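You operate a simulated robot arm through the tools that you are given. There is no shell and no other tool. Be economical: measure what you need, move in short steps, check, and stop when the job is done.

You run a simulated two-armed robot. Do the job below in one go: nothing can be reset, and whatever is moved stays where it is left.

JOB
Line the LIGHT sack with the green liner and tip the teal mug into it.
Fine: stand the sack on the free stool, then let the liner down into it, then pour; the mug ends empty and all but a spoonful (8 g at most) of its beans lies in the liner; the empty mug goes back where it stood. Set down upright: teal mug.

The check looks at the end state, three seconds after you hand in, the way a careful person would. Anything else that was tipped, shoved, dropped, spilled or broken makes it a failure.

ROBOT AND FRAMES
Two 7-joint arms with two-finger parallel grippers on one trunk, on a base that drives. Base frame: it is fixed to the floor where the robot stands at the start and does not move with it; the origin is under the middle of the robot, x ahead of it, y to its left, z up. Readings come in cm, degrees, newtons and seconds.
The left shoulder is at the start at [5, 15.8, 115.8], the right one opposite. With the tool pointing down near the work surface each hand reaches from about 10 to 58 cm from the robot's upright axis, wherever it stands, measured 20 degrees to its own side. Places, roughly: beige open jute sack [-900, 150, 75]; seat of the stool by the plastic chair [60, 0, 80]. Payload 3.91 kg a hand.
The tool frame of a hand sits at the grasp point between the pads (the TCP): z along the fingers, y along the line on which they close. The tips reach 3 cm beyond it. Largest opening 11 cm; finger width 2, thickness 1; the body of the gripper, 4.8 by 11.2 cm, starts 5.5 cm behind the TCP.
Orientation is that of the tool frame in the base frame, as a unit quaternion [w, x, y, z]. With the fingers straight down and closing along the base's y, the tool's x points along the base's -x, its y along +y and its z along -z.

CONTROLS
- The arms move only by the tool drive_tool. It takes "left_plan", "right_plan" or both (then of equal length, played together; a hand with none holds still); each is a list of rows, each a list of 7 numbers: the finger opening in cm, from 0 to 11, then the shift along the tool's x, y, z in cm, then the turn, a rotation vector about the tool's x, y, z in degrees. In form: [[fingers, tx, ty, tz, wx, wy, wz], ...]. A call has 1 to 8 rows; each row is the pose to reach, as a shift and turn from the pose commanded when the call began, along the tool's axes at that moment. A row lasts 0.2 s, in which the tool goes at most 5 cm and 8.6 degrees; a call with a longer step from one row to the next is refused whole, and so is a gripper value outside its range. Where a pose cannot be reached the arm comes as near as it can. A force on the tool above 40 N (or 10 N above the force at the start of the call, whichever is more), or a blocked arm, ends the call early, and 0.2 s more pass. Each finger travels about 15.3 cm/s and halts on what it meets, pressing with about 31 N; the grip force reading is that of the motor and also rises with nothing between the fingers. The clock runs only during rows and for 0.2 s after the last one: add rows that repeat a pose to give the fingers time. The reply holds the time, the measured pose of the TCP, the force on the tool along the base axes, the opening and the grip force, in the units named above and with some noise, with the torque about the TCP (base axes, N m) and any sound that the robot's microphone picked up.
- Cameras (640 x 400 px; columns grow to the right, rows downward): "scene" is now at [13.23, -1.09, 131.69]; the picture's right is [-0.10, -0.99, 0.00], its down [-0.37, 0.04, -0.93] and it looks along [0.92, -0.10, -0.37] (base axes); focal length 214 px, centre (320, 200). "left" rides on the left gripper at [7.2, -1.7, -10.3] in its tool frame; the picture's right is [0.23, 0.97, 0.00], its down [-0.76, 0.18, -0.62] and it looks along [-0.61, 0.14, 0.78] (tool axes); focal length 222 px, centre (320, 200). "right" rides on the right gripper at [7.2, 1.7, -10.3] in its tool frame; the picture's right is [-0.23, 0.97, 0.00], its down [-0.76, -0.18, -0.62] and it looks along [-0.61, -0.14, 0.78] (tool axes); focal length 222 px, centre (320, 200). There is no depth. A picture from a camera that has moved, and an enlarged one, comes with that camera's place and axes in the base frame and with its lens.
- get_image(camera): a new picture of that camera. No time passes.
- raise_lower(by): slides the trunk up (or, below 0, down) by that many cm; the arms and the scene camera ride with it, the base frame stays. It gives what a move gives, with no picture.
- steer(legs): drives the robot by 1 to 6 legs, each [ahead, turn to the left] in cm and degrees, along the robot's own axes; the way and the turn of a leg run together, so that a leg with both is an arc; at most 150 cm and 180 degrees a leg. The arms and the cameras ride along, it lands a little off, and it stops where it bumps. It gives what a move gives.
- pan_tilt(pan, tilt): turns the head with the scene camera to pan (to the left, within 80 degrees either way) and tilt (down, from -29 to 69), counted from straight ahead of the robot. It gives what a move gives.
- inspect(camera, box): a new picture of the part [left, top, right, bottom] of that camera's present view, enlarged. No time passes.
- hand_in(): hands the job in; it is judged then, once.

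Work in short steps. Places have to be worked out from the pictures, the camera data and where the tool is seen: move nearer, look again, correct. Check each grasp and each placing, and mend what went wrong. You have 120 turns and 108 pictures in all, those below and enlarged ones among them. Open the grippers and draw the arms clear of the work before you hand the job in, unless the task says otherwise; then end with one line.

The tools are called as a command line: name --argument value ..., lists and objects as JSON in quotes. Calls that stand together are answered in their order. drive_tool: Moves the arms, as the interface text tells. Its arguments: {"type":"object","properties":{"left_plan":{"type":"array","items":{"type":"array","items":{"type":"number"}}},"right_plan":{"type":"array","items":{"type":"array","items":{"type":"number"}}}},"required":[]} The other tools are called the same way: raise_lower (by) slides the trunk up or down; steer (legs) drives the base; pan_tilt (pan, tilt) turns the head that bears the scene camera; get_image (camera) takes a picture; inspect (camera, box) takes an enlarged picture of a part of a camera's view; hand_in () hands the job in.

At the start:

```text
time: 0.0
left_position: [34.14, 1.4, 127.29]
left_ee_rot: [-0.001, 0.0, 1.0, 0.0]
left_contact_force: [0.2, 0.1, 0.2]
left_torque: [-0.01, 0.03, 0.0]
left_grip_width: 11.0
left_grasp_force: 0.1
right_position: [30.6, -35.03, 121.5]
right_ee_rot: [0.0, -0.001, 1.0, 0.0]
right_contact_force: [0.4, 0.6, 0.5]
right_torque: [0.02, -0.01, -0.01]
right_grip_width: 11.0
right_grasp_force: 0.0
trunk travel left (down, up): [-40.0, 8.2]
robot x, y, heading: [-0.01, 0.06, -0.2]
head pan, tilt: [-6.0, 21.9]
```

scene: 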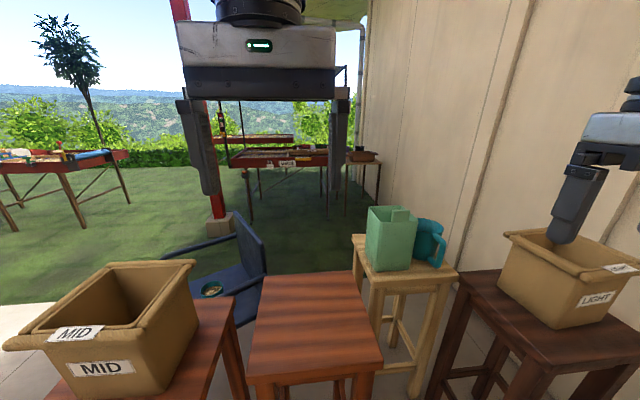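
right: 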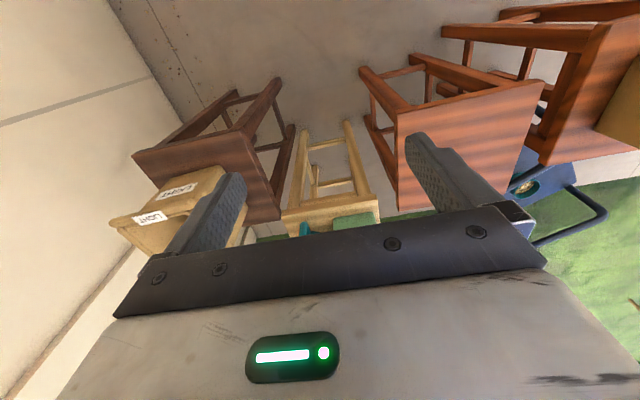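
left: 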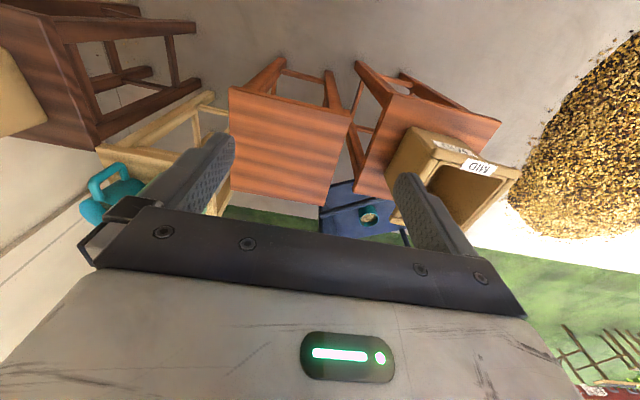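

I start by getting a closer look at the items: the LIGHT sack on the right, the liner and mug on the pale stool, and the free stool in the middle.

inspect --camera "scene" --box '[340, 180, 640, 380]'

pan_tilt --pan -35 --tilt 35

get_image --camera "scene"

```text
2.00 times, centred on (490, 280) of scene
camera zoom: at [13.23, -1.09, 131.69], right [-0.1, -0.99, 0.0], down [-0.37, 0.04, -0.93], along [0.92, -0.1, -0.37], focal length 429 px, centre (-20, 40)
```

zoom: 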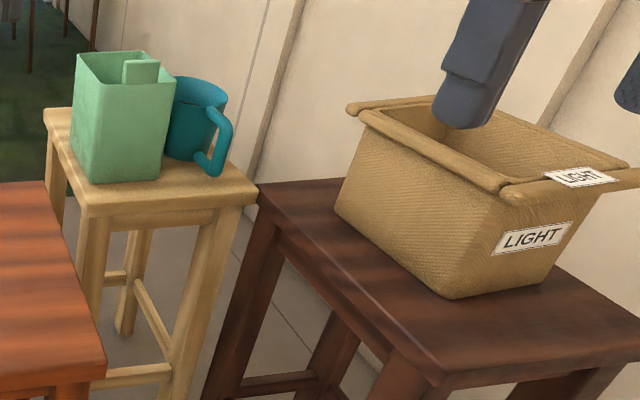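

```text
time: 0.9
left_position: [34.09, 1.5, 127.15]
left_ee_rot: [0.0, 0.0, 1.0, 0.0]
left_contact_force: [0.4, 0.1, -0.2]
left_torque: [0.01, 0.02, -0.01]
left_grip_width: 11.01
left_grasp_force: 0.0
right_position: [30.59, -35.07, 121.6]
right_ee_rot: [0.0, -0.001, 1.0, 0.0]
right_contact_force: [0.3, -0.1, -1.4]
right_torque: [-0.01, -0.01, 0.02]
right_grip_width: 11.03
right_grasp_force: 0.1
trunk travel left (down, up): [-40.0, 8.2]
robot x, y, heading: [-0.03, -0.21, -0.5]
head pan, tilt: [-35.0, 35.0]
```

```text
103 pictures are left
camera scene: at [11.22, -5.16, 129.61], right [-0.57, -0.82, 0.0], down [-0.47, 0.33, -0.82], along [0.67, -0.47, -0.57], focal length 214 px, centre (320, 200)
```

scene: 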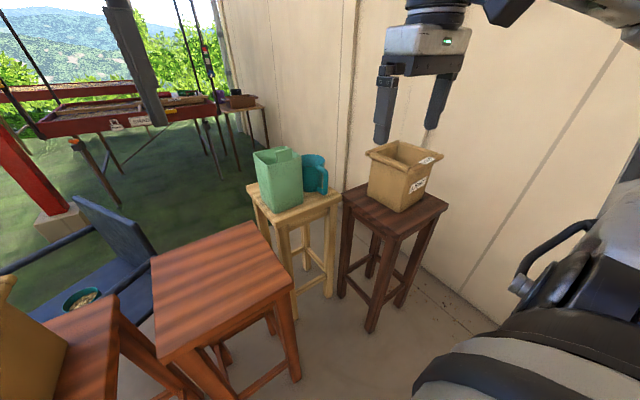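

The free stool seat works out near (58,-3) with 30 cm sides, and the LIGHT sack is around (50,-72). It's out of reach, so I turn toward it and look.

steer --legs '[[0, -50]]'

pan_tilt --pan 0 --tilt 35

get_image --camera "scene"

get_image --camera "right"

get_image --camera "left"

```text
time: 3.6
left_position: [23.25, -25.05, 127.28]
left_ee_rot: [0.0, 0.418, 0.908, 0.001]
left_contact_force: [-1.2, -1.4, 1.2]
left_torque: [-0.01, -0.04, 0.0]
left_grip_width: 10.99
left_grasp_force: 0.3
right_position: [-6.82, -46.01, 121.61]
right_ee_rot: [0.0, 0.417, 0.909, 0.0]
right_contact_force: [-0.5, -0.3, 0.4]
right_torque: [-0.03, 0.0, 0.0]
right_grip_width: 11.0
right_grasp_force: 0.1
trunk travel left (down, up): [-40.0, 8.2]
robot x, y, heading: [-0.61, -0.04, -49.5]
head pan, tilt: [-35.0, 35.0]
```

```text
time: 4.6
left_position: [23.36, -24.99, 127.22]
left_ee_rot: [-0.001, 0.419, 0.908, 0.001]
left_contact_force: [0.0, 0.1, 0.7]
left_torque: [0.01, -0.02, -0.01]
left_grip_width: 11.01
left_grasp_force: 0.1
right_position: [-6.69, -46.1, 121.5]
right_ee_rot: [0.001, 0.418, 0.909, 0.0]
right_contact_force: [-0.2, -0.1, -0.9]
right_torque: [-0.05, 0.04, 0.03]
right_grip_width: 11.01
right_grasp_force: 0.1
trunk travel left (down, up): [-40.0, 8.2]
robot x, y, heading: [-0.07, -0.39, -49.6]
head pan, tilt: [0.0, 35.0]
```

```text
102 pictures are left
camera scene: at [8.31, -9.86, 129.61], right [-0.76, -0.65, 0.0], down [-0.37, 0.44, -0.82], along [0.53, -0.62, -0.57], focal length 214 px, centre (320, 200)
```

scene: 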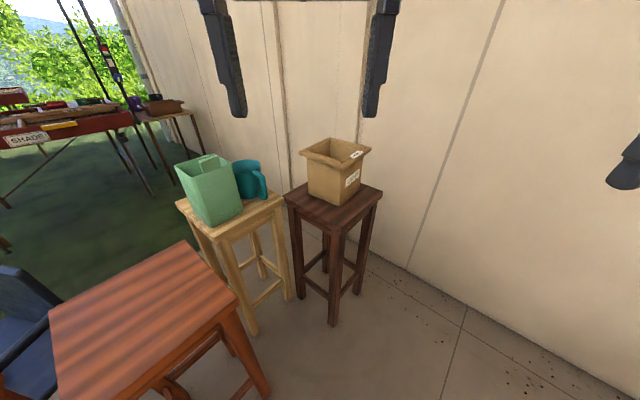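

```text
101 pictures are left
camera right: at [-10.2, -39.5, 131.82], right [0.89, 0.46, 0.0], down [0.36, -0.69, 0.62], along [0.29, -0.55, -0.78], focal length 222 px, centre (320, 200)
```

right: 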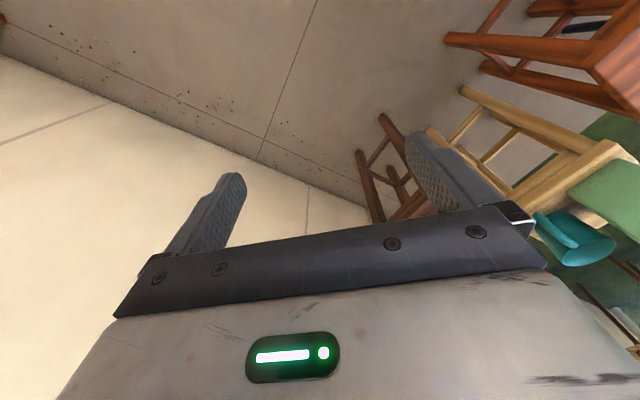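

```text
100 pictures are left
camera left: at [17.18, -20.64, 137.69], right [0.59, 0.81, 0.0], down [0.63, -0.46, 0.62], along [0.5, -0.37, -0.78], focal length 222 px, centre (320, 200)
```

left: 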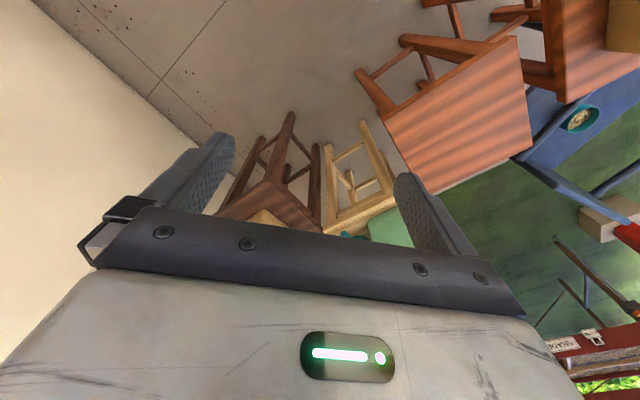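

Seats come out at about z=80: free stool x43–73 y-18..12, pale stool x64–93 y-53..-24, dark stool x39–69 y-87..-55. The wall is at about y=-125. I drive to about (3,-45) facing +x so the sack sits in the right hand's zone.

steer --legs '[[0, -36], [45, 0], [0, 80]]'

pan_tilt --pan -20 --tilt 40

get_image --camera "scene"

get_image --camera "right"

```text
time: 12.5
left_position: [37.7, -45.53, 127.2]
left_ee_rot: [0.0, 0.037, 0.999, 0.0]
left_contact_force: [-0.4, 0.1, -0.1]
left_torque: [0.01, -0.02, -0.01]
left_grip_width: 10.99
left_grasp_force: 0.1
right_position: [31.5, -81.6, 121.44]
right_ee_rot: [0.0, 0.036, 0.999, 0.0]
right_contact_force: [-0.7, -1.2, -0.7]
right_torque: [0.04, 0.0, 0.02]
right_grip_width: 11.01
right_grasp_force: 0.1
trunk travel left (down, up): [-40.0, 8.2]
robot x, y, heading: [3.48, -44.63, -4.0]
head pan, tilt: [0.0, 35.0]
```

```text
time: 13.3
left_position: [37.72, -45.51, 127.2]
left_ee_rot: [0.0, 0.036, 0.999, -0.001]
left_contact_force: [0.0, 0.2, -0.2]
left_torque: [0.0, 0.02, 0.05]
left_grip_width: 11.02
left_grasp_force: 0.1
right_position: [31.54, -81.62, 121.56]
right_ee_rot: [0.0, 0.036, 0.999, 0.0]
right_contact_force: [0.1, -0.3, -1.1]
right_torque: [-0.01, -0.03, 0.01]
right_grip_width: 10.99
right_grasp_force: 0.0
trunk travel left (down, up): [-40.0, 8.2]
robot x, y, heading: [3.33, -44.38, -4.2]
head pan, tilt: [-20.0, 40.0]
```

```text
99 pictures are left
camera scene: at [15.3, -48.34, 128.85], right [-0.41, -0.91, 0.0], down [-0.59, 0.26, -0.77], along [0.7, -0.31, -0.64], focal length 214 px, centre (320, 200)
```

scene: 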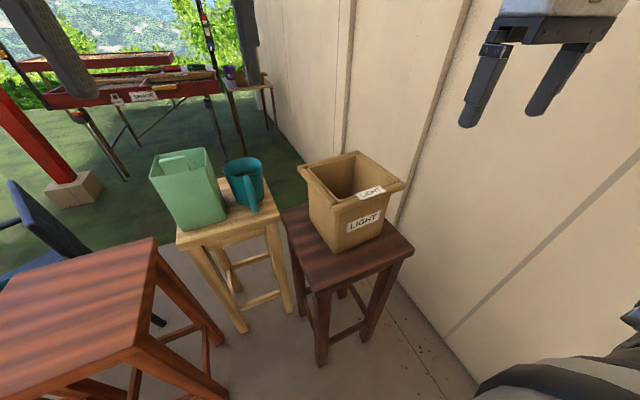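

```text
98 pictures are left
camera right: at [24.42, -79.49, 131.82], right [0.3, 0.96, 0.0], down [0.75, -0.23, 0.62], along [0.59, -0.18, -0.78], focal length 222 px, centre (320, 200)
```

right: 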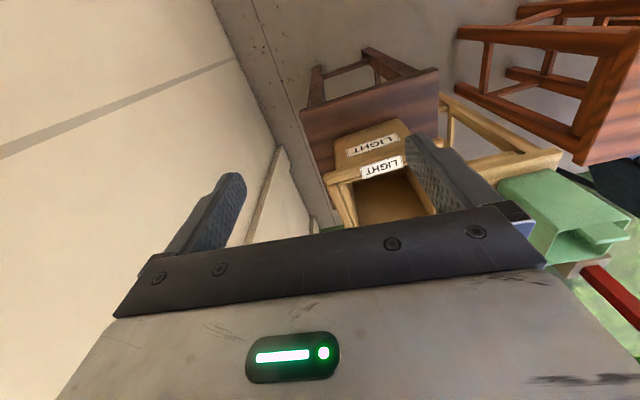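

Everything's visible; I enlarge the sack, liner and mug to measure them.

inspect --camera "scene" --box '[270, 130, 430, 270]'

inspect --camera "scene" --box '[130, 130, 310, 250]'

inspect --camera "right" --box '[280, 40, 480, 240]'

```text
2.86 times, centred on (350, 200) of scene
camera zoom: at [15.3, -48.34, 128.85], right [-0.41, -0.91, 0.0], down [-0.59, 0.26, -0.77], along [0.7, -0.31, -0.64], focal length 613 px, centre (234, 200)
```

zoom: 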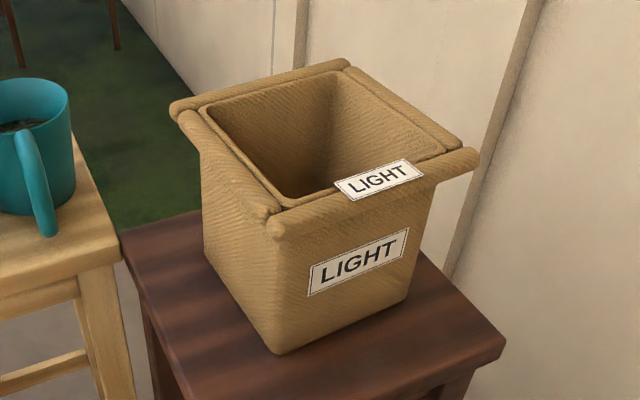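

```text
3.33 times, centred on (220, 190) of scene
camera zoom: at [15.3, -48.34, 128.85], right [-0.41, -0.91, 0.0], down [-0.59, 0.26, -0.77], along [0.7, -0.31, -0.64], focal length 715 px, centre (653, 233)
```

zoom: 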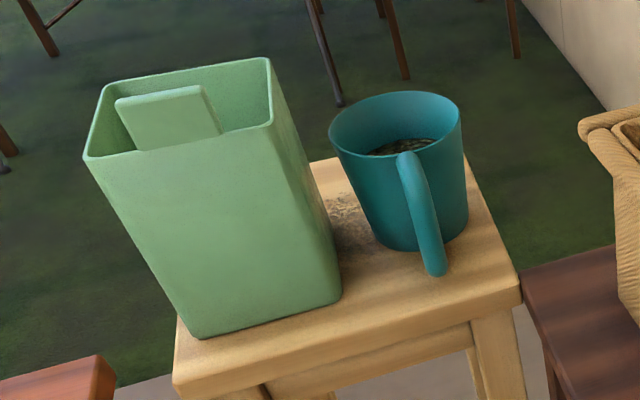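

```text
2.00 times, centred on (380, 140) of right
camera zoom: at [24.42, -79.49, 131.82], right [0.3, 0.96, 0.0], down [0.75, -0.23, 0.62], along [0.59, -0.18, -0.78], focal length 444 px, centre (200, 320)
```

zoom: 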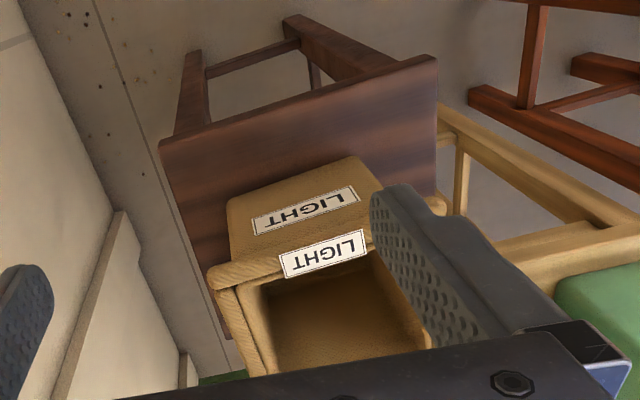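

Sack: base 15×15 centred about (53.3,-73.7), rim top z≈99. Liner: 12.5×12.5, centred about (77,-34.6), top z≈100. The mug has beans and its handle faces me. I move the left hand forward high up to look down on the liner and mug.

drive_tool --left_plan '[[11, -4.8, 1, 0, 0, 0, 0], [11, -9, 2, 0, 0, 0, 0], [11, -13, 3, 0, 0, 0, 0], [11, -17, 4, 0, 0, 0, 0], [11, -17, 4, 0, 0, 0, 0]]'

get_image --camera "left"

```text
time: 14.5
left_position: [54.93, -42.79, 127.33]
left_ee_rot: [0.001, 0.036, 0.999, 0.0]
left_contact_force: [-0.2, 0.1, -0.7]
left_torque: [-0.03, -0.01, 0.03]
left_grip_width: 11.03
left_grasp_force: 0.1
right_position: [31.47, -81.63, 121.51]
right_ee_rot: [0.0, 0.036, 0.999, 0.0]
right_contact_force: [-0.6, 0.8, 0.4]
right_torque: [-0.04, 0.03, -0.02]
right_grip_width: 10.98
right_grasp_force: 0.1
trunk travel left (down, up): [-40.0, 8.2]
robot x, y, heading: [3.62, -44.46, -4.3]
head pan, tilt: [-20.0, 40.0]
```

```text
94 pictures are left
camera left: at [47.44, -44.0, 137.69], right [-0.16, 0.99, 0.0], down [0.77, 0.12, 0.62], along [0.62, 0.1, -0.78], focal length 222 px, centre (320, 200)
```

left: 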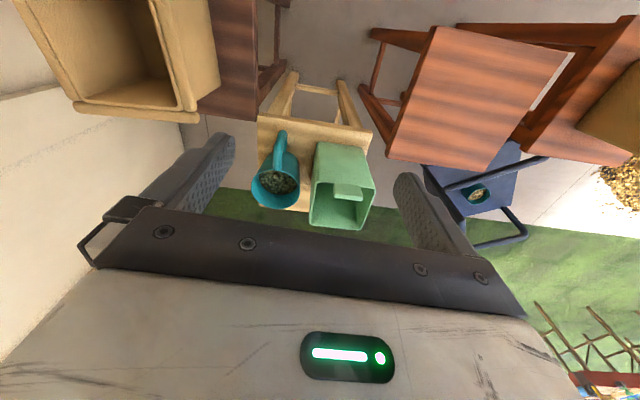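

inspect --camera "left" --box '[240, 110, 400, 240]'

inspect --camera "left" --box '[10, 0, 250, 150]'

```text
3.08 times, centred on (320, 175) of left
camera zoom: at [47.44, -44.0, 137.69], right [-0.16, 0.99, 0.0], down [0.77, 0.12, 0.62], along [0.62, 0.1, -0.78], focal length 684 px, centre (320, 277)
```

zoom: 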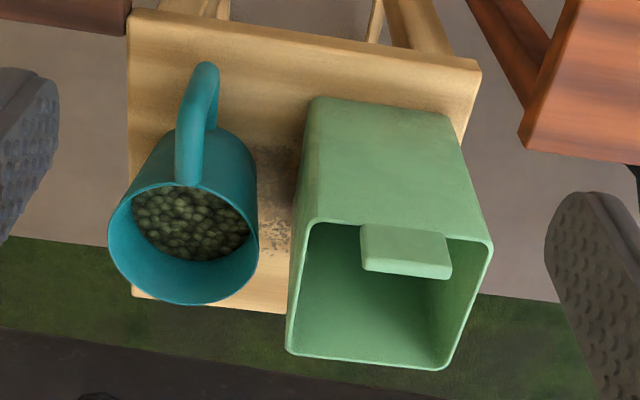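

```text
2.67 times, centred on (130, 75) of left
camera zoom: at [47.44, -44.0, 137.69], right [-0.16, 0.99, 0.0], down [0.77, 0.12, 0.62], along [0.62, 0.1, -0.78], focal length 592 px, centre (827, 533)
```

zoom: 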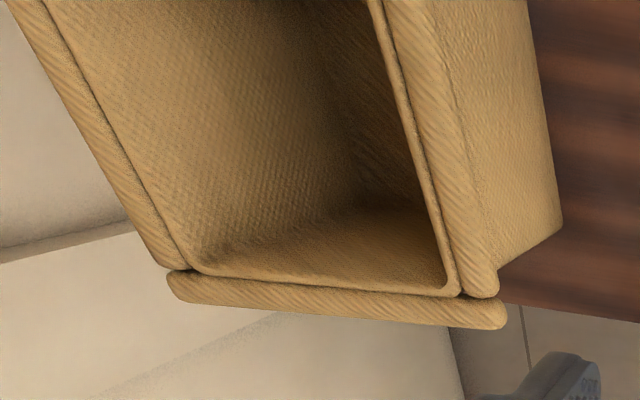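

The liner has an upright pull tab (~4 cm tall, 6 wide) on its near wall, and the sack is empty with rolled rims. The mug rim is about 11.6 cm, so it needs handling by its handle. I'll lift the sack two-handed by its y-walls, so I shift the base to about (3,-66).

steer --legs '[[0, -86], [22, 0], [0, 90]]'

pan_tilt --pan 0 --tilt 45

get_image --camera "scene"

```text
time: 23.7
left_position: [54.61, -58.49, 127.21]
left_ee_rot: [0.001, -0.025, 1.0, 0.0]
left_contact_force: [0.5, -0.4, 0.9]
left_torque: [0.03, 0.0, -0.02]
left_grip_width: 10.98
left_grasp_force: 0.0
right_position: [36.01, -99.9, 121.38]
right_ee_rot: [0.0, -0.024, 1.0, 0.001]
right_contact_force: [0.2, 0.6, -0.4]
right_torque: [0.0, -0.01, 0.01]
right_grip_width: 11.01
right_grasp_force: 0.1
trunk travel left (down, up): [-40.0, 8.2]
robot x, y, heading: [4.02, -66.04, 2.5]
head pan, tilt: [-20.0, 40.0]
```

```text
time: 24.6
left_position: [54.44, -58.5, 127.22]
left_ee_rot: [0.0, -0.023, 1.0, 0.0]
left_contact_force: [-0.5, 0.0, 0.1]
left_torque: [-0.02, 0.02, 0.01]
left_grip_width: 10.98
left_grasp_force: 0.1
right_position: [35.97, -99.89, 121.54]
right_ee_rot: [0.0, -0.025, 1.0, 0.001]
right_contact_force: [-0.7, -0.2, 0.3]
right_torque: [0.04, -0.01, -0.03]
right_grip_width: 11.0
right_grasp_force: 0.0
trunk travel left (down, up): [-40.0, 8.2]
robot x, y, heading: [3.8, -66.32, 2.7]
head pan, tilt: [0.0, 45.0]
```

```text
91 pictures are left
camera scene: at [15.9, -65.87, 128.13], right [0.05, -1.0, 0.0], down [-0.71, -0.03, -0.71], along [0.71, 0.03, -0.71], focal length 214 px, centre (320, 200)
```

scene: 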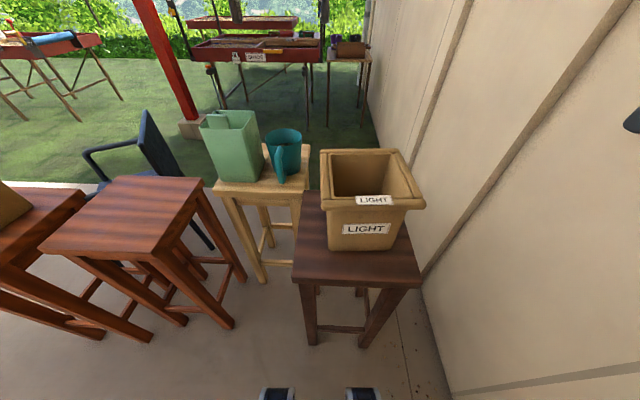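

Zooming in on the sack to refine its position from this viewpoint.

inspect --camera "scene" --box '[290, 130, 450, 270]'

```text
2.86 times, centred on (370, 200) of scene
camera zoom: at [15.9, -65.87, 128.13], right [0.05, -1.0, 0.0], down [-0.71, -0.03, -0.71], along [0.71, 0.03, -0.71], focal length 613 px, centre (177, 200)
```

zoom: 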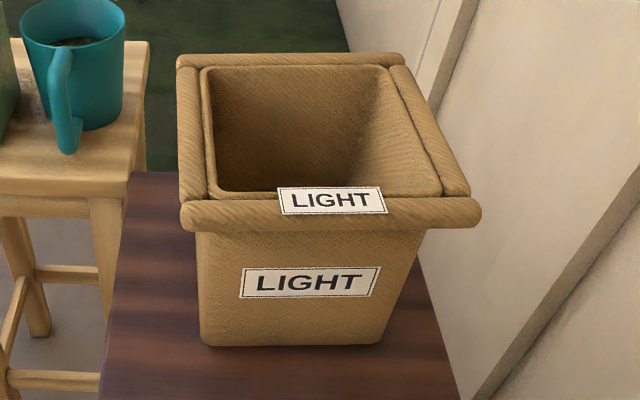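

Rim outer box is about x44.5–64.5, y-85..-64.5, yaw ≈2.8°, matching the hands. I bring both hands above the y-walls (y≈-65.9 and -83.5), tips still above the rim.

drive_tool --left_plan '[[7, 0.1, -1.5, 0, 0, 0, 0], [7, 0.2, -3, 2, 0, 0, 0], [7, 0.3, -4.5, 5, 0, 0, 0], [7, 0.4, -6, 9, 0, 0, 0], [7, 0.5, -7.4, 13, 0, 0, 0], [7, 0.5, -7.4, 17, 0, 0, 0], [7, 0.5, -7.4, 20, 0, 0, 0], [7, 0.5, -7.4, 20, 0, 0, 0]]' --right_plan '[[7, -3.5, 2.7, 0, 0, 0, 0], [7, -7, 5.4, 0, 0, 0, 0], [7, -10.5, 8.1, 1, 0, 0, 0], [7, -14, 10.8, 3, 0, 0, 0], [7, -17.5, 13.5, 5, 0, 0, 0], [7, -19.8, 15.5, 8, 0, 0, 0], [7, -19.8, 15.5, 12, 0, 0, 0], [7, -19.8, 15.5, 14, 0, 0, 0]]'

get_image --camera "scene"

get_image --camera "left"

get_image --camera "right"

```text
time: 26.4
left_position: [54.59, -66.17, 107.12]
left_ee_rot: [0.001, -0.024, 1.0, 0.001]
left_contact_force: [0.4, 1.4, -0.1]
left_torque: [-0.01, 0.01, -0.02]
left_grip_width: 7.01
left_grasp_force: 0.0
right_position: [55.1, -83.32, 107.6]
right_ee_rot: [0.0, -0.024, 1.0, 0.001]
right_contact_force: [-0.3, 0.3, 0.2]
right_torque: [-0.03, 0.0, -0.02]
right_grip_width: 7.01
right_grasp_force: 0.1
trunk travel left (down, up): [-40.0, 8.2]
robot x, y, heading: [3.61, -66.16, 2.8]
head pan, tilt: [0.0, 45.0]
```

```text
89 pictures are left
camera scene: at [15.91, -65.87, 128.12], right [0.05, -1.0, 0.0], down [-0.71, -0.03, -0.71], along [0.71, 0.03, -0.71], focal length 214 px, centre (320, 200)
```

scene: 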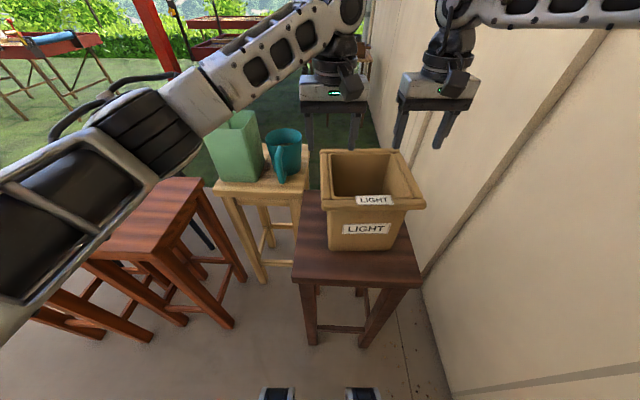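

```text
88 pictures are left
camera left: at [47.24, -68.28, 117.56], right [-0.27, 0.96, 0.0], down [0.75, 0.21, 0.62], along [0.6, 0.17, -0.78], focal length 222 px, centre (320, 200)
```

left: 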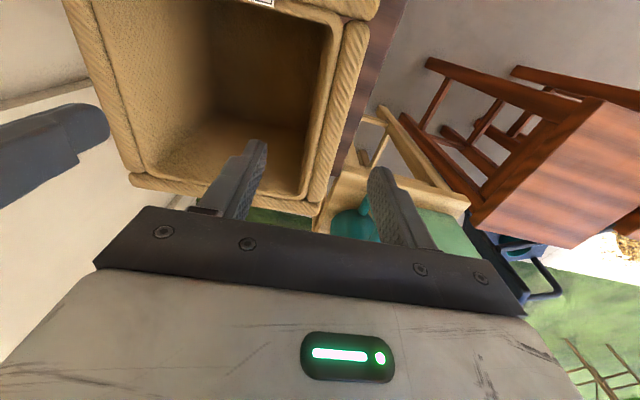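

```text
87 pictures are left
camera right: at [47.77, -81.99, 117.92], right [0.18, 0.98, 0.0], down [0.77, -0.14, 0.62], along [0.61, -0.11, -0.78], focal length 222 px, centre (320, 200)
```

right: 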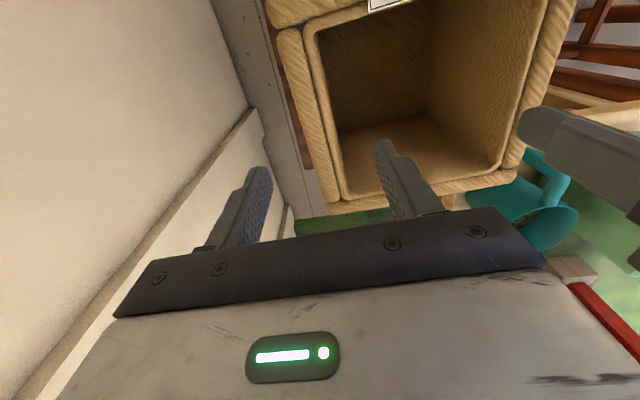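

The wall lines sit between the fingers; the left one should shift ~0.7 cm to +y. I lower both to z≈97.

drive_tool --left_plan '[[7, 0, 0.7, 2, 0, 0, 0], [7, 0, 0.7, 5, 0, 0, 0], [7, 0, 0.7, 8, 0, 0, 0], [7, 0, 0.7, 10.1, 0, 0, 0], [7, 0, 0.7, 10.1, 0, 0, 0]]' --right_plan '[[7, 0, -0.2, 2, 0, 0, 0], [7, 0, -0.2, 5, 0, 0, 0], [7, 0, -0.2, 8, 0, 0, 0], [7, 0, -0.2, 10.6, 0, 0, 0], [7, 0, -0.2, 10.6, 0, 0, 0]]'

get_image --camera "scene"

```text
time: 27.6
left_position: [54.34, -65.35, 97.25]
left_ee_rot: [0.001, -0.023, 1.0, -0.001]
left_contact_force: [-0.6, -0.6, 0.1]
left_torque: [0.03, 0.02, 0.03]
left_grip_width: 7.03
left_grasp_force: 0.0
right_position: [55.01, -83.89, 96.98]
right_ee_rot: [0.001, -0.025, 1.0, 0.001]
right_contact_force: [1.0, -0.6, 0.6]
right_torque: [0.01, 0.0, 0.0]
right_grip_width: 7.01
right_grasp_force: 0.0
trunk travel left (down, up): [-40.0, 8.2]
robot x, y, heading: [4.09, -66.41, 2.7]
head pan, tilt: [0.0, 45.0]
```

```text
86 pictures are left
camera scene: at [15.9, -65.86, 128.12], right [0.05, -1.0, 0.0], down [-0.71, -0.03, -0.71], along [0.71, 0.03, -0.71], focal length 214 px, centre (320, 200)
```

scene: 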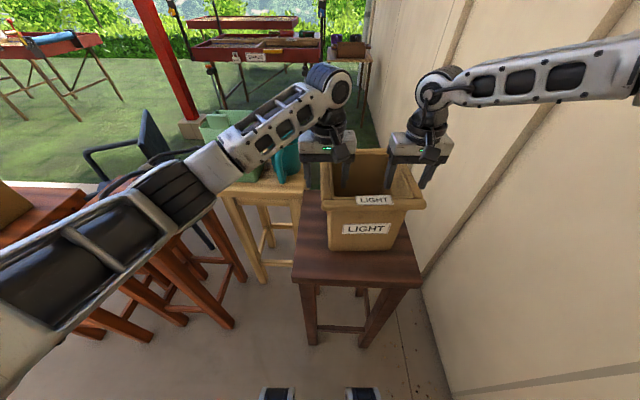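

Both hands straddle the walls with no contact. Closing.

drive_tool --left_plan '[[5, 0, 0, 0, 0, 0, 0], [3.5, 0, 0, 0, 0, 0, 0], [2, 0, 0, 0, 0, 0, 0], [0, 0, 0, 0, 0, 0, 0], [0, 0, 0, 0, 0, 0, 0]]' --right_plan '[[5, 0, 0, 0, 0, 0, 0], [3.5, 0, 0, 0, 0, 0, 0], [2, 0, 0, 0, 0, 0, 0], [0, 0, 0, 0, 0, 0, 0], [0, 0, 0, 0, 0, 0, 0]]'

inspect --camera "scene" --box '[270, 100, 470, 280]'

```text
time: 28.8
left_position: [54.33, -65.53, 97.12]
left_ee_rot: [0.001, -0.023, 1.0, -0.001]
left_contact_force: [6.9, -16.8, -2.4]
left_torque: [0.08, 0.18, 0.55]
left_grip_width: 2.8
left_grasp_force: 30.8
right_position: [55.08, -83.67, 96.95]
right_ee_rot: [0.0, -0.025, 1.0, 0.003]
right_contact_force: [-5.5, 16.0, 0.8]
right_torque: [0.37, -0.13, 0.48]
right_grip_width: 2.77
right_grasp_force: 31.2
trunk travel left (down, up): [-40.0, 8.2]
robot x, y, heading: [3.57, -66.06, 2.8]
head pan, tilt: [0.0, 45.0]
```

```text
2.22 times, centred on (370, 190) of scene
camera zoom: at [15.92, -65.87, 128.12], right [0.05, -1.0, 0.0], down [-0.71, -0.03, -0.71], along [0.71, 0.03, -0.71], focal length 477 px, centre (209, 222)
```

zoom: 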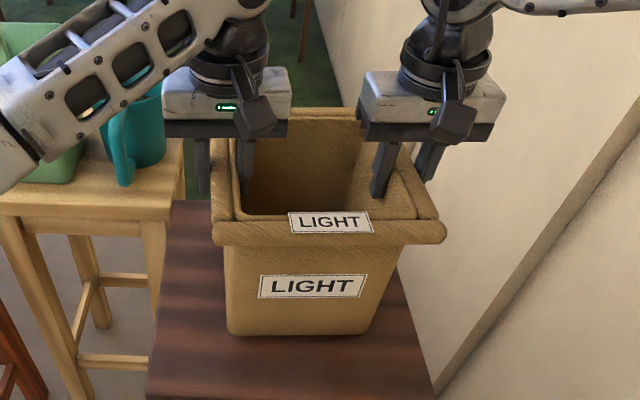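

Both are gripping (2.8 cm wall) with 16 N internal pull inward; I ease each hand 0.4 cm inward and lift 3 cm.

drive_tool --left_plan '[[0, 0, -0.4, 0, 0, 0, 0], [0, 0, -0.4, -1, 0, 0, 0], [0, 0, -0.4, -2, 0, 0, 0], [0, 0, -0.4, -3, 0, 0, 0], [0, 0, -0.4, -3, 0, 0, 0]]' --right_plan '[[0, 0, 0.4, 0, 0, 0, 0], [0, 0, 0.4, -1, 0, 0, 0], [0, 0, 0.4, -2, 0, 0, 0], [0, 0, 0.4, -3, 0, 0, 0], [0, 0, 0.4, -3, 0, 0, 0]]'

inspect --camera "scene" --box '[270, 100, 470, 280]'

```text
time: 30.0
left_position: [54.52, -65.38, 100.08]
left_ee_rot: [0.0, -0.026, 1.0, 0.003]
left_contact_force: [4.0, 25.7, -3.2]
left_torque: [0.0, 0.04, 0.44]
left_grip_width: 2.77
left_grasp_force: 30.5
right_position: [55.11, -83.61, 99.96]
right_ee_rot: [0.0, -0.022, 1.0, -0.002]
right_contact_force: [-5.0, -23.9, 1.3]
right_torque: [0.57, -0.03, 0.41]
right_grip_width: 2.76
right_grasp_force: 31.3
right hand out of reach, approached as far as the arm can: row 1
trunk travel left (down, up): [-40.0, 8.2]
robot x, y, heading: [3.76, -66.42, 2.5]
head pan, tilt: [0.0, 45.0]
```

```text
2.22 times, centred on (370, 190) of scene
camera zoom: at [15.92, -65.87, 128.12], right [0.05, -1.0, 0.0], down [-0.71, -0.03, -0.71], along [0.71, 0.03, -0.71], focal length 477 px, centre (209, 222)
```

zoom: 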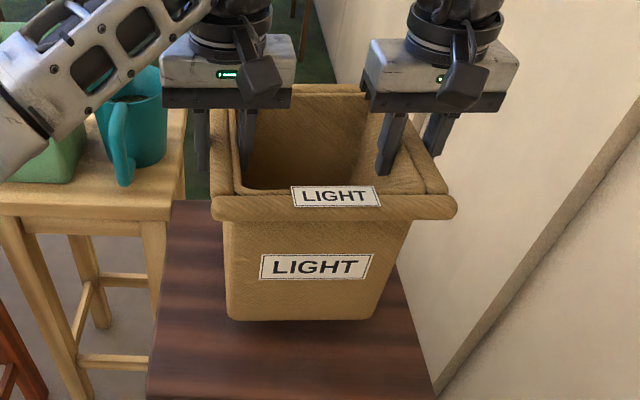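

The sack is off the seat and level, and it's light. I ease the hands 0.24 cm outward to cancel the squeeze and lift further.

drive_tool --left_plan '[[0, 0, 0.24, 0, 0, 0, 0], [0, 0, 0.24, -2, 0, 0, 0], [0, 0, 0.24, -4, 0, 0, 0], [0, 0, 0.24, -6, 0, 0, 0], [0, 0, 0.24, -8, 0, 0, 0], [0, 0, 0.24, -10, 0, 0, 0], [0, 0, 0.24, -10, 0, 0, 0]]' --right_plan '[[0, 0, -0.24, 0, 0, 0, 0], [0, 0, -0.24, -2, 0, 0, 0], [0, 0, -0.24, -4, 0, 0, 0], [0, 0, -0.24, -6, 0, 0, 0], [0, 0, -0.24, -8, 0, 0, 0], [0, 0, -0.24, -10, 0, 0, 0], [0, 0, -0.24, -10, 0, 0, 0]]'

raise_lower --by 6

get_image --camera "scene"

```text
time: 31.6
left_position: [54.42, -65.31, 110.08]
left_ee_rot: [0.001, -0.026, 1.0, 0.0]
left_contact_force: [5.2, 18.9, -0.3]
left_torque: [-0.12, -0.1, 0.52]
left_grip_width: 2.77
left_grasp_force: 30.6
right_position: [55.05, -83.42, 109.81]
right_ee_rot: [-0.001, -0.024, 1.0, -0.001]
right_contact_force: [-5.9, -19.4, -1.8]
right_torque: [0.06, 0.11, 0.64]
right_grip_width: 2.79
right_grasp_force: 31.0
trunk travel left (down, up): [-40.0, 8.2]
robot x, y, heading: [3.44, -66.29, 2.5]
head pan, tilt: [0.0, 45.0]
```

```text
time: 32.6
left_position: [54.45, -65.4, 116.09]
left_ee_rot: [0.0, -0.025, 1.0, 0.0]
left_contact_force: [6.8, 18.1, -1.8]
left_torque: [-0.13, -0.2, 0.61]
left_grip_width: 2.78
left_grasp_force: 31.1
right_position: [55.19, -83.51, 115.83]
right_ee_rot: [-0.002, -0.024, 1.0, -0.001]
right_contact_force: [-6.3, -18.1, -0.7]
right_torque: [0.11, 0.24, 0.64]
right_grip_width: 2.81
right_grasp_force: 31.2
trunk travel left (down, up): [-46.0, 2.2]
robot x, y, heading: [3.76, -66.22, 2.8]
head pan, tilt: [0.0, 45.0]
```

```text
83 pictures are left
camera scene: at [15.94, -65.87, 134.12], right [0.05, -1.0, 0.0], down [-0.71, -0.03, -0.71], along [0.71, 0.03, -0.71], focal length 214 px, centre (320, 200)
```

scene: 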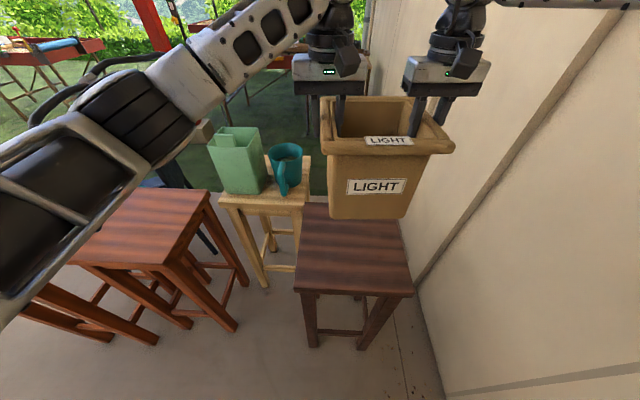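

Clear of everything (bottom ≈99). Now I back off, turn left, drive along to y≈3, and turn back facing the free stool, stopping short of it.

steer --legs '[[-25, 0], [0, 87], [70, 0], [0, -87]]'

pan_tilt --pan 0 --tilt 45

get_image --camera "scene"

```text
time: 45.1
left_position: [30.39, 3.52, 116.18]
left_ee_rot: [0.001, -0.036, 0.999, -0.001]
left_contact_force: [3.9, 18.9, -0.8]
left_torque: [-0.06, -0.14, 0.43]
left_grip_width: 2.78
left_grasp_force: 31.2
right_position: [31.52, -14.63, 115.93]
right_ee_rot: [0.0, -0.036, 0.999, 0.0]
right_contact_force: [-4.2, -19.8, -1.3]
right_torque: [0.24, 0.11, 0.45]
right_grip_width: 2.78
right_grasp_force: 30.8
trunk travel left (down, up): [-46.0, 2.2]
robot x, y, heading: [-20.14, 1.38, 3.9]
head pan, tilt: [0.0, 45.0]
```

```text
time: 45.7
left_position: [30.54, 3.58, 116.02]
left_ee_rot: [0.0, -0.037, 0.999, 0.0]
left_contact_force: [1.8, 0.5, -0.7]
left_torque: [-0.23, 0.23, 0.15]
left_grip_width: 2.78
left_grasp_force: 30.5
right_position: [31.51, -14.58, 115.96]
right_ee_rot: [-0.001, -0.035, 0.999, -0.001]
right_contact_force: [-2.5, 0.1, -0.9]
right_torque: [0.26, -0.23, 0.24]
right_grip_width: 2.81
right_grasp_force: 30.9
trunk travel left (down, up): [-46.0, 2.2]
robot x, y, heading: [-20.03, 1.59, 3.8]
head pan, tilt: [0.0, 45.0]
```

```text
82 pictures are left
camera scene: at [-8.02, 2.15, 134.12], right [0.07, -1.0, 0.0], down [-0.71, -0.05, -0.71], along [0.71, 0.05, -0.71], focal length 214 px, centre (320, 200)
```

scene: 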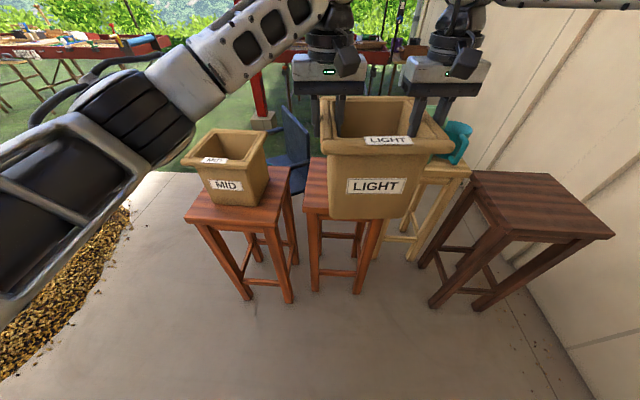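

The midpoint of the hands (sack centre) is (31,-5.5). Driving 25 cm ahead puts it at about (56,-4), over the free stool.

steer --legs '[[25, 0]]'

get_image --camera "scene"

get_image --camera "left"

get_image --camera "right"

```text
time: 47.5
left_position: [55.43, 5.25, 116.01]
left_ee_rot: [0.0, -0.035, 0.999, 0.0]
left_contact_force: [5.6, 0.7, -2.3]
left_torque: [-0.11, -0.13, 0.52]
left_grip_width: 2.77
left_grasp_force: 30.9
right_position: [56.57, -12.93, 115.85]
right_ee_rot: [-0.002, -0.035, 0.999, -0.001]
right_contact_force: [-5.5, -1.1, 0.4]
right_torque: [0.34, 0.19, 0.52]
right_grip_width: 2.78
right_grasp_force: 31.6
trunk travel left (down, up): [-46.0, 2.2]
robot x, y, heading: [4.88, 3.58, 3.7]
head pan, tilt: [0.0, 45.0]
```

```text
81 pictures are left
camera scene: at [17.1, 3.84, 134.11], right [0.07, -1.0, 0.0], down [-0.71, -0.05, -0.71], along [0.7, 0.05, -0.71], focal length 214 px, centre (320, 200)
```

scene: 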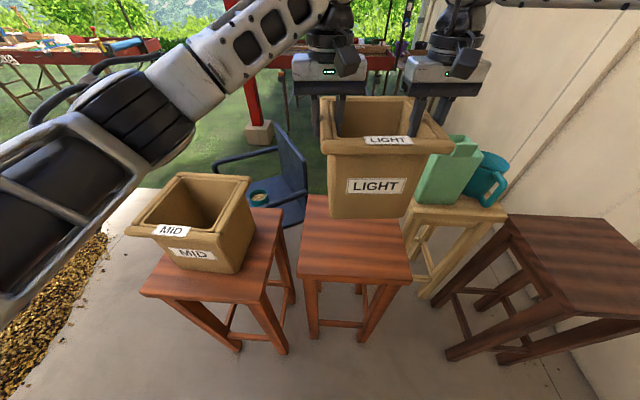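

```text
80 pictures are left
camera left: at [48.37, 2.92, 126.54], right [-0.3, 0.96, 0.0], down [0.75, 0.23, 0.62], along [0.6, 0.18, -0.78], focal length 222 px, centre (320, 200)
```

left: 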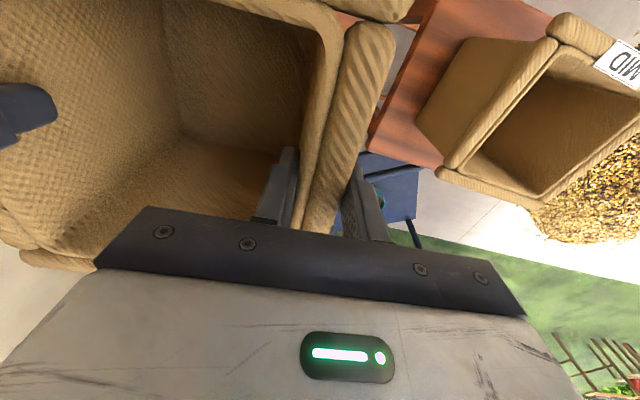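

```text
79 pictures are left
camera right: at [49.25, -11.84, 126.22], right [0.16, 0.99, 0.0], down [0.77, -0.12, 0.62], along [0.61, -0.1, -0.78], focal length 222 px, centre (320, 200)
```

right: 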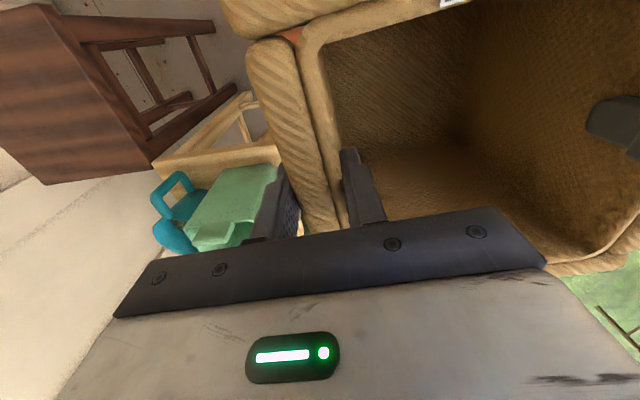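

Sack is centred over the free stool (seat x42–72, y-18..11). I lower the trunk 17 cm, then finish with the arms.

raise_lower --by -17

inspect --camera "scene" --box '[240, 80, 480, 280]'

```text
time: 49.4
left_position: [55.48, 5.27, 99.11]
left_ee_rot: [0.001, -0.035, 0.999, 0.0]
left_contact_force: [4.7, -0.4, -2.5]
left_torque: [-0.14, 0.01, 0.27]
left_grip_width: 2.73
left_grasp_force: 30.9
right_position: [56.43, -13.03, 98.82]
right_ee_rot: [-0.002, -0.035, 0.999, -0.001]
right_contact_force: [-3.3, 0.7, 0.0]
right_torque: [0.34, 0.01, 0.36]
right_grip_width: 2.78
right_grasp_force: 31.1
trunk travel left (down, up): [-29.0, 19.2]
robot x, y, heading: [4.89, 3.39, 3.9]
head pan, tilt: [0.0, 45.0]
```

```text
2.00 times, centred on (360, 180) of scene
camera zoom: at [17.02, 3.84, 117.13], right [0.07, -1.0, 0.0], down [-0.71, -0.05, -0.71], along [0.71, 0.05, -0.71], focal length 429 px, centre (240, 240)
```

zoom: 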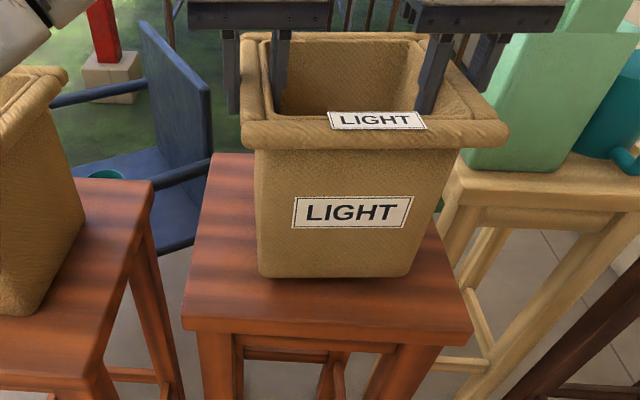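

Nearly down and well centred. Lowering the last ~2 cm slowly, watching the force.

drive_tool --left_plan '[[0, 0, 0, 0.6, 0, 0, 0], [0, 0, 0, 1.2, 0, 0, 0], [0, 0, 0, 1.6, 0, 0, 0], [0, 0, 0, 1.9, 0, 0, 0]]' --right_plan '[[0, 0, 0, 0.6, 0, 0, 0], [0, 0, 0, 1.2, 0, 0, 0], [0, 0, 0, 1.6, 0, 0, 0], [0, 0, 0, 1.9, 0, 0, 0]]'

```text
time: 50.4
left_position: [55.49, 5.19, 97.3]
left_ee_rot: [0.0, -0.035, 0.999, 0.001]
left_contact_force: [5.7, -2.8, -4.6]
left_torque: [0.2, -0.49, 0.56]
left_grip_width: 2.79
left_grasp_force: 31.0
right_position: [56.31, -13.0, 96.98]
right_ee_rot: [-0.002, -0.035, 0.999, 0.0]
right_contact_force: [-4.7, 2.0, 2.5]
right_torque: [0.38, 0.48, 0.39]
right_grip_width: 2.76
right_grasp_force: 30.8
trunk travel left (down, up): [-29.0, 19.2]
robot x, y, heading: [4.9, 2.95, 3.9]
head pan, tilt: [0.0, 45.0]
```

Force barely changed; going down another few mm.

drive_tool --left_plan '[[0, 0, 0, 0.3, 0, 0, 0], [0, 0, 0, 0.3, 0, 0, 0]]' --right_plan '[[0, 0, 0, 0.3, 0, 0, 0], [0, 0, 0, 0.3, 0, 0, 0]]'

inspect --camera "scene" --box '[280, 160, 440, 280]'

```text
time: 51.0
left_position: [55.46, 5.09, 97.09]
left_ee_rot: [0.002, -0.035, 0.999, 0.0]
left_contact_force: [7.2, -4.3, 0.7]
left_torque: [-0.05, -0.06, 0.53]
left_grip_width: 2.77
left_grasp_force: 31.8
right_position: [56.37, -13.08, 96.9]
right_ee_rot: [0.0, -0.034, 0.999, 0.0]
right_contact_force: [-4.8, 3.3, 14.4]
right_torque: [-0.01, 0.93, 0.53]
right_grip_width: 2.81
right_grasp_force: 30.9
trunk travel left (down, up): [-29.0, 19.2]
robot x, y, heading: [5.01, 3.31, 3.9]
head pan, tilt: [0.0, 45.0]
```

```text
3.33 times, centred on (360, 220) of scene
camera zoom: at [16.94, 3.85, 117.16], right [0.07, -1.0, 0.0], down [-0.7, -0.05, -0.71], along [0.71, 0.05, -0.71], focal length 715 px, centre (187, 133)
```

zoom: 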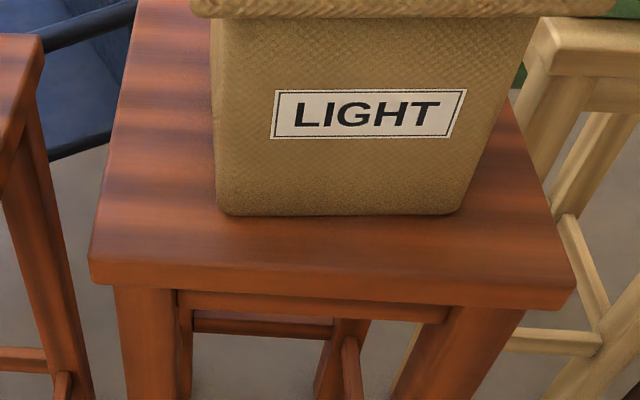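

Seat contact is felt and the sack sits flat. Releasing and retracting upward.

drive_tool --left_plan '[[4, 0, 0, 0, 0, 0, 0], [6, 0, 0, 0, 0, 0, 0], [6, 0, 0, 0, 0, 0, 0], [6, 0, 0, -4, 0, 0, 0], [6, 0, 0, -8, 0, 0, 0], [6, 0, 0, -12, 0, 0, 0], [6, 0, 0, -16, 0, 0, 0]]' --right_plan '[[4, 0, 0, 0, 0, 0, 0], [6, 0, 0, 0, 0, 0, 0], [6, 0, 0, 0, 0, 0, 0], [6, 0, 0, -4, 0, 0, 0], [6, 0, 0, -8, 0, 0, 0], [6, 0, 0, -12, 0, 0, 0], [6, 0, 0, -16, 0, 0, 0]]'

raise_lower --by 15

get_image --camera "scene"

```text
time: 52.6
left_position: [55.31, 5.14, 112.95]
left_ee_rot: [0.002, -0.035, 0.999, 0.001]
left_contact_force: [0.6, -0.3, 0.4]
left_torque: [-0.01, -0.01, -0.01]
left_grip_width: 6.0
left_grasp_force: 0.1
right_position: [54.35, -14.93, 111.52]
right_ee_rot: [0.0, -0.035, 0.999, -0.001]
right_contact_force: [-0.5, -0.8, 0.2]
right_torque: [0.0, 0.01, -0.01]
right_grip_width: 5.98
right_grasp_force: 0.0
right hand out of reach, approached as far as the arm can: row 6, 7
trunk travel left (down, up): [-29.0, 19.2]
robot x, y, heading: [4.6, 2.76, 3.8]
head pan, tilt: [0.0, 45.0]
```

```text
time: 54.4
left_position: [55.51, 5.22, 127.75]
left_ee_rot: [0.001, -0.036, 0.999, 0.0]
left_contact_force: [-0.2, 0.0, 0.4]
left_torque: [-0.02, -0.01, -0.02]
left_grip_width: 5.99
left_grasp_force: 0.0
right_position: [54.45, -14.84, 126.57]
right_ee_rot: [0.0, -0.034, 0.999, 0.0]
right_contact_force: [0.0, 0.0, -0.1]
right_torque: [0.01, -0.01, 0.0]
right_grip_width: 6.0
right_grasp_force: 0.1
trunk travel left (down, up): [-44.0, 4.2]
robot x, y, heading: [4.91, 3.18, 3.8]
head pan, tilt: [0.0, 45.0]
```

```text
76 pictures are left
camera scene: at [17.03, 3.84, 132.12], right [0.07, -1.0, 0.0], down [-0.71, -0.05, -0.71], along [0.71, 0.05, -0.71], focal length 214 px, centre (320, 200)
```

scene: 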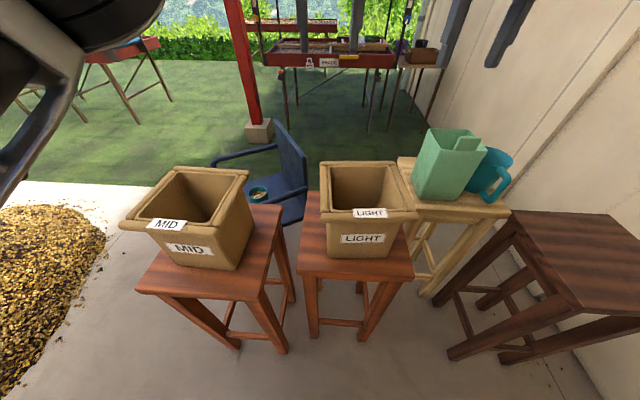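

The sack stands well on the free stool, centred about (56,-4) yaw ≈3.8°. Next the liner: I drive to about (15,-38), heading -16°, so the tab is in the left hand's zone and the sack is reachable by a spin.

steer --legs '[[0, -80], [42, 0], [0, 60]]'

pan_tilt --pan 20 --tilt 35

get_image --camera "scene"

```text
time: 63.1
left_position: [62.51, -52.66, 127.86]
left_ee_rot: [0.001, 0.137, 0.991, 0.0]
left_contact_force: [-0.4, 0.0, 0.2]
left_torque: [-0.01, -0.02, 0.0]
left_grip_width: 5.99
left_grasp_force: 0.1
right_position: [54.81, -71.13, 126.49]
right_ee_rot: [0.0, 0.138, 0.99, -0.001]
right_contact_force: [0.2, 0.8, -0.2]
right_torque: [-0.01, 0.0, -0.01]
right_grip_width: 6.01
right_grasp_force: 0.2
trunk travel left (down, up): [-44.0, 4.2]
robot x, y, heading: [13.97, -37.0, -16.0]
head pan, tilt: [0.0, 45.0]
```

```text
time: 63.9
left_position: [62.53, -52.69, 128.0]
left_ee_rot: [0.001, 0.137, 0.991, 0.0]
left_contact_force: [0.0, -0.1, 0.1]
left_torque: [-0.02, 0.01, 0.0]
left_grip_width: 5.99
left_grasp_force: 0.0
right_position: [54.68, -71.15, 126.58]
right_ee_rot: [0.0, 0.138, 0.99, 0.0]
right_contact_force: [-0.9, -0.3, 0.2]
right_torque: [0.0, 0.01, -0.01]
right_grip_width: 5.98
right_grasp_force: 0.0
trunk travel left (down, up): [-44.0, 4.2]
robot x, y, heading: [14.37, -37.52, -16.2]
head pan, tilt: [20.0, 35.0]
```

```text
75 pictures are left
camera scene: at [26.92, -38.1, 133.6], right [0.07, -1.0, 0.0], down [-0.57, -0.04, -0.82], along [0.82, 0.06, -0.57], focal length 214 px, centre (320, 200)
```

scene: 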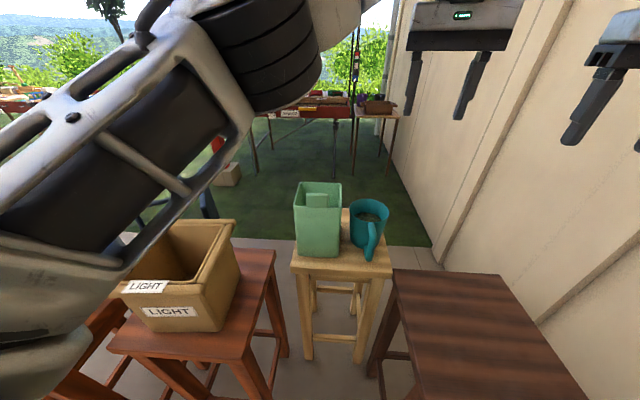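

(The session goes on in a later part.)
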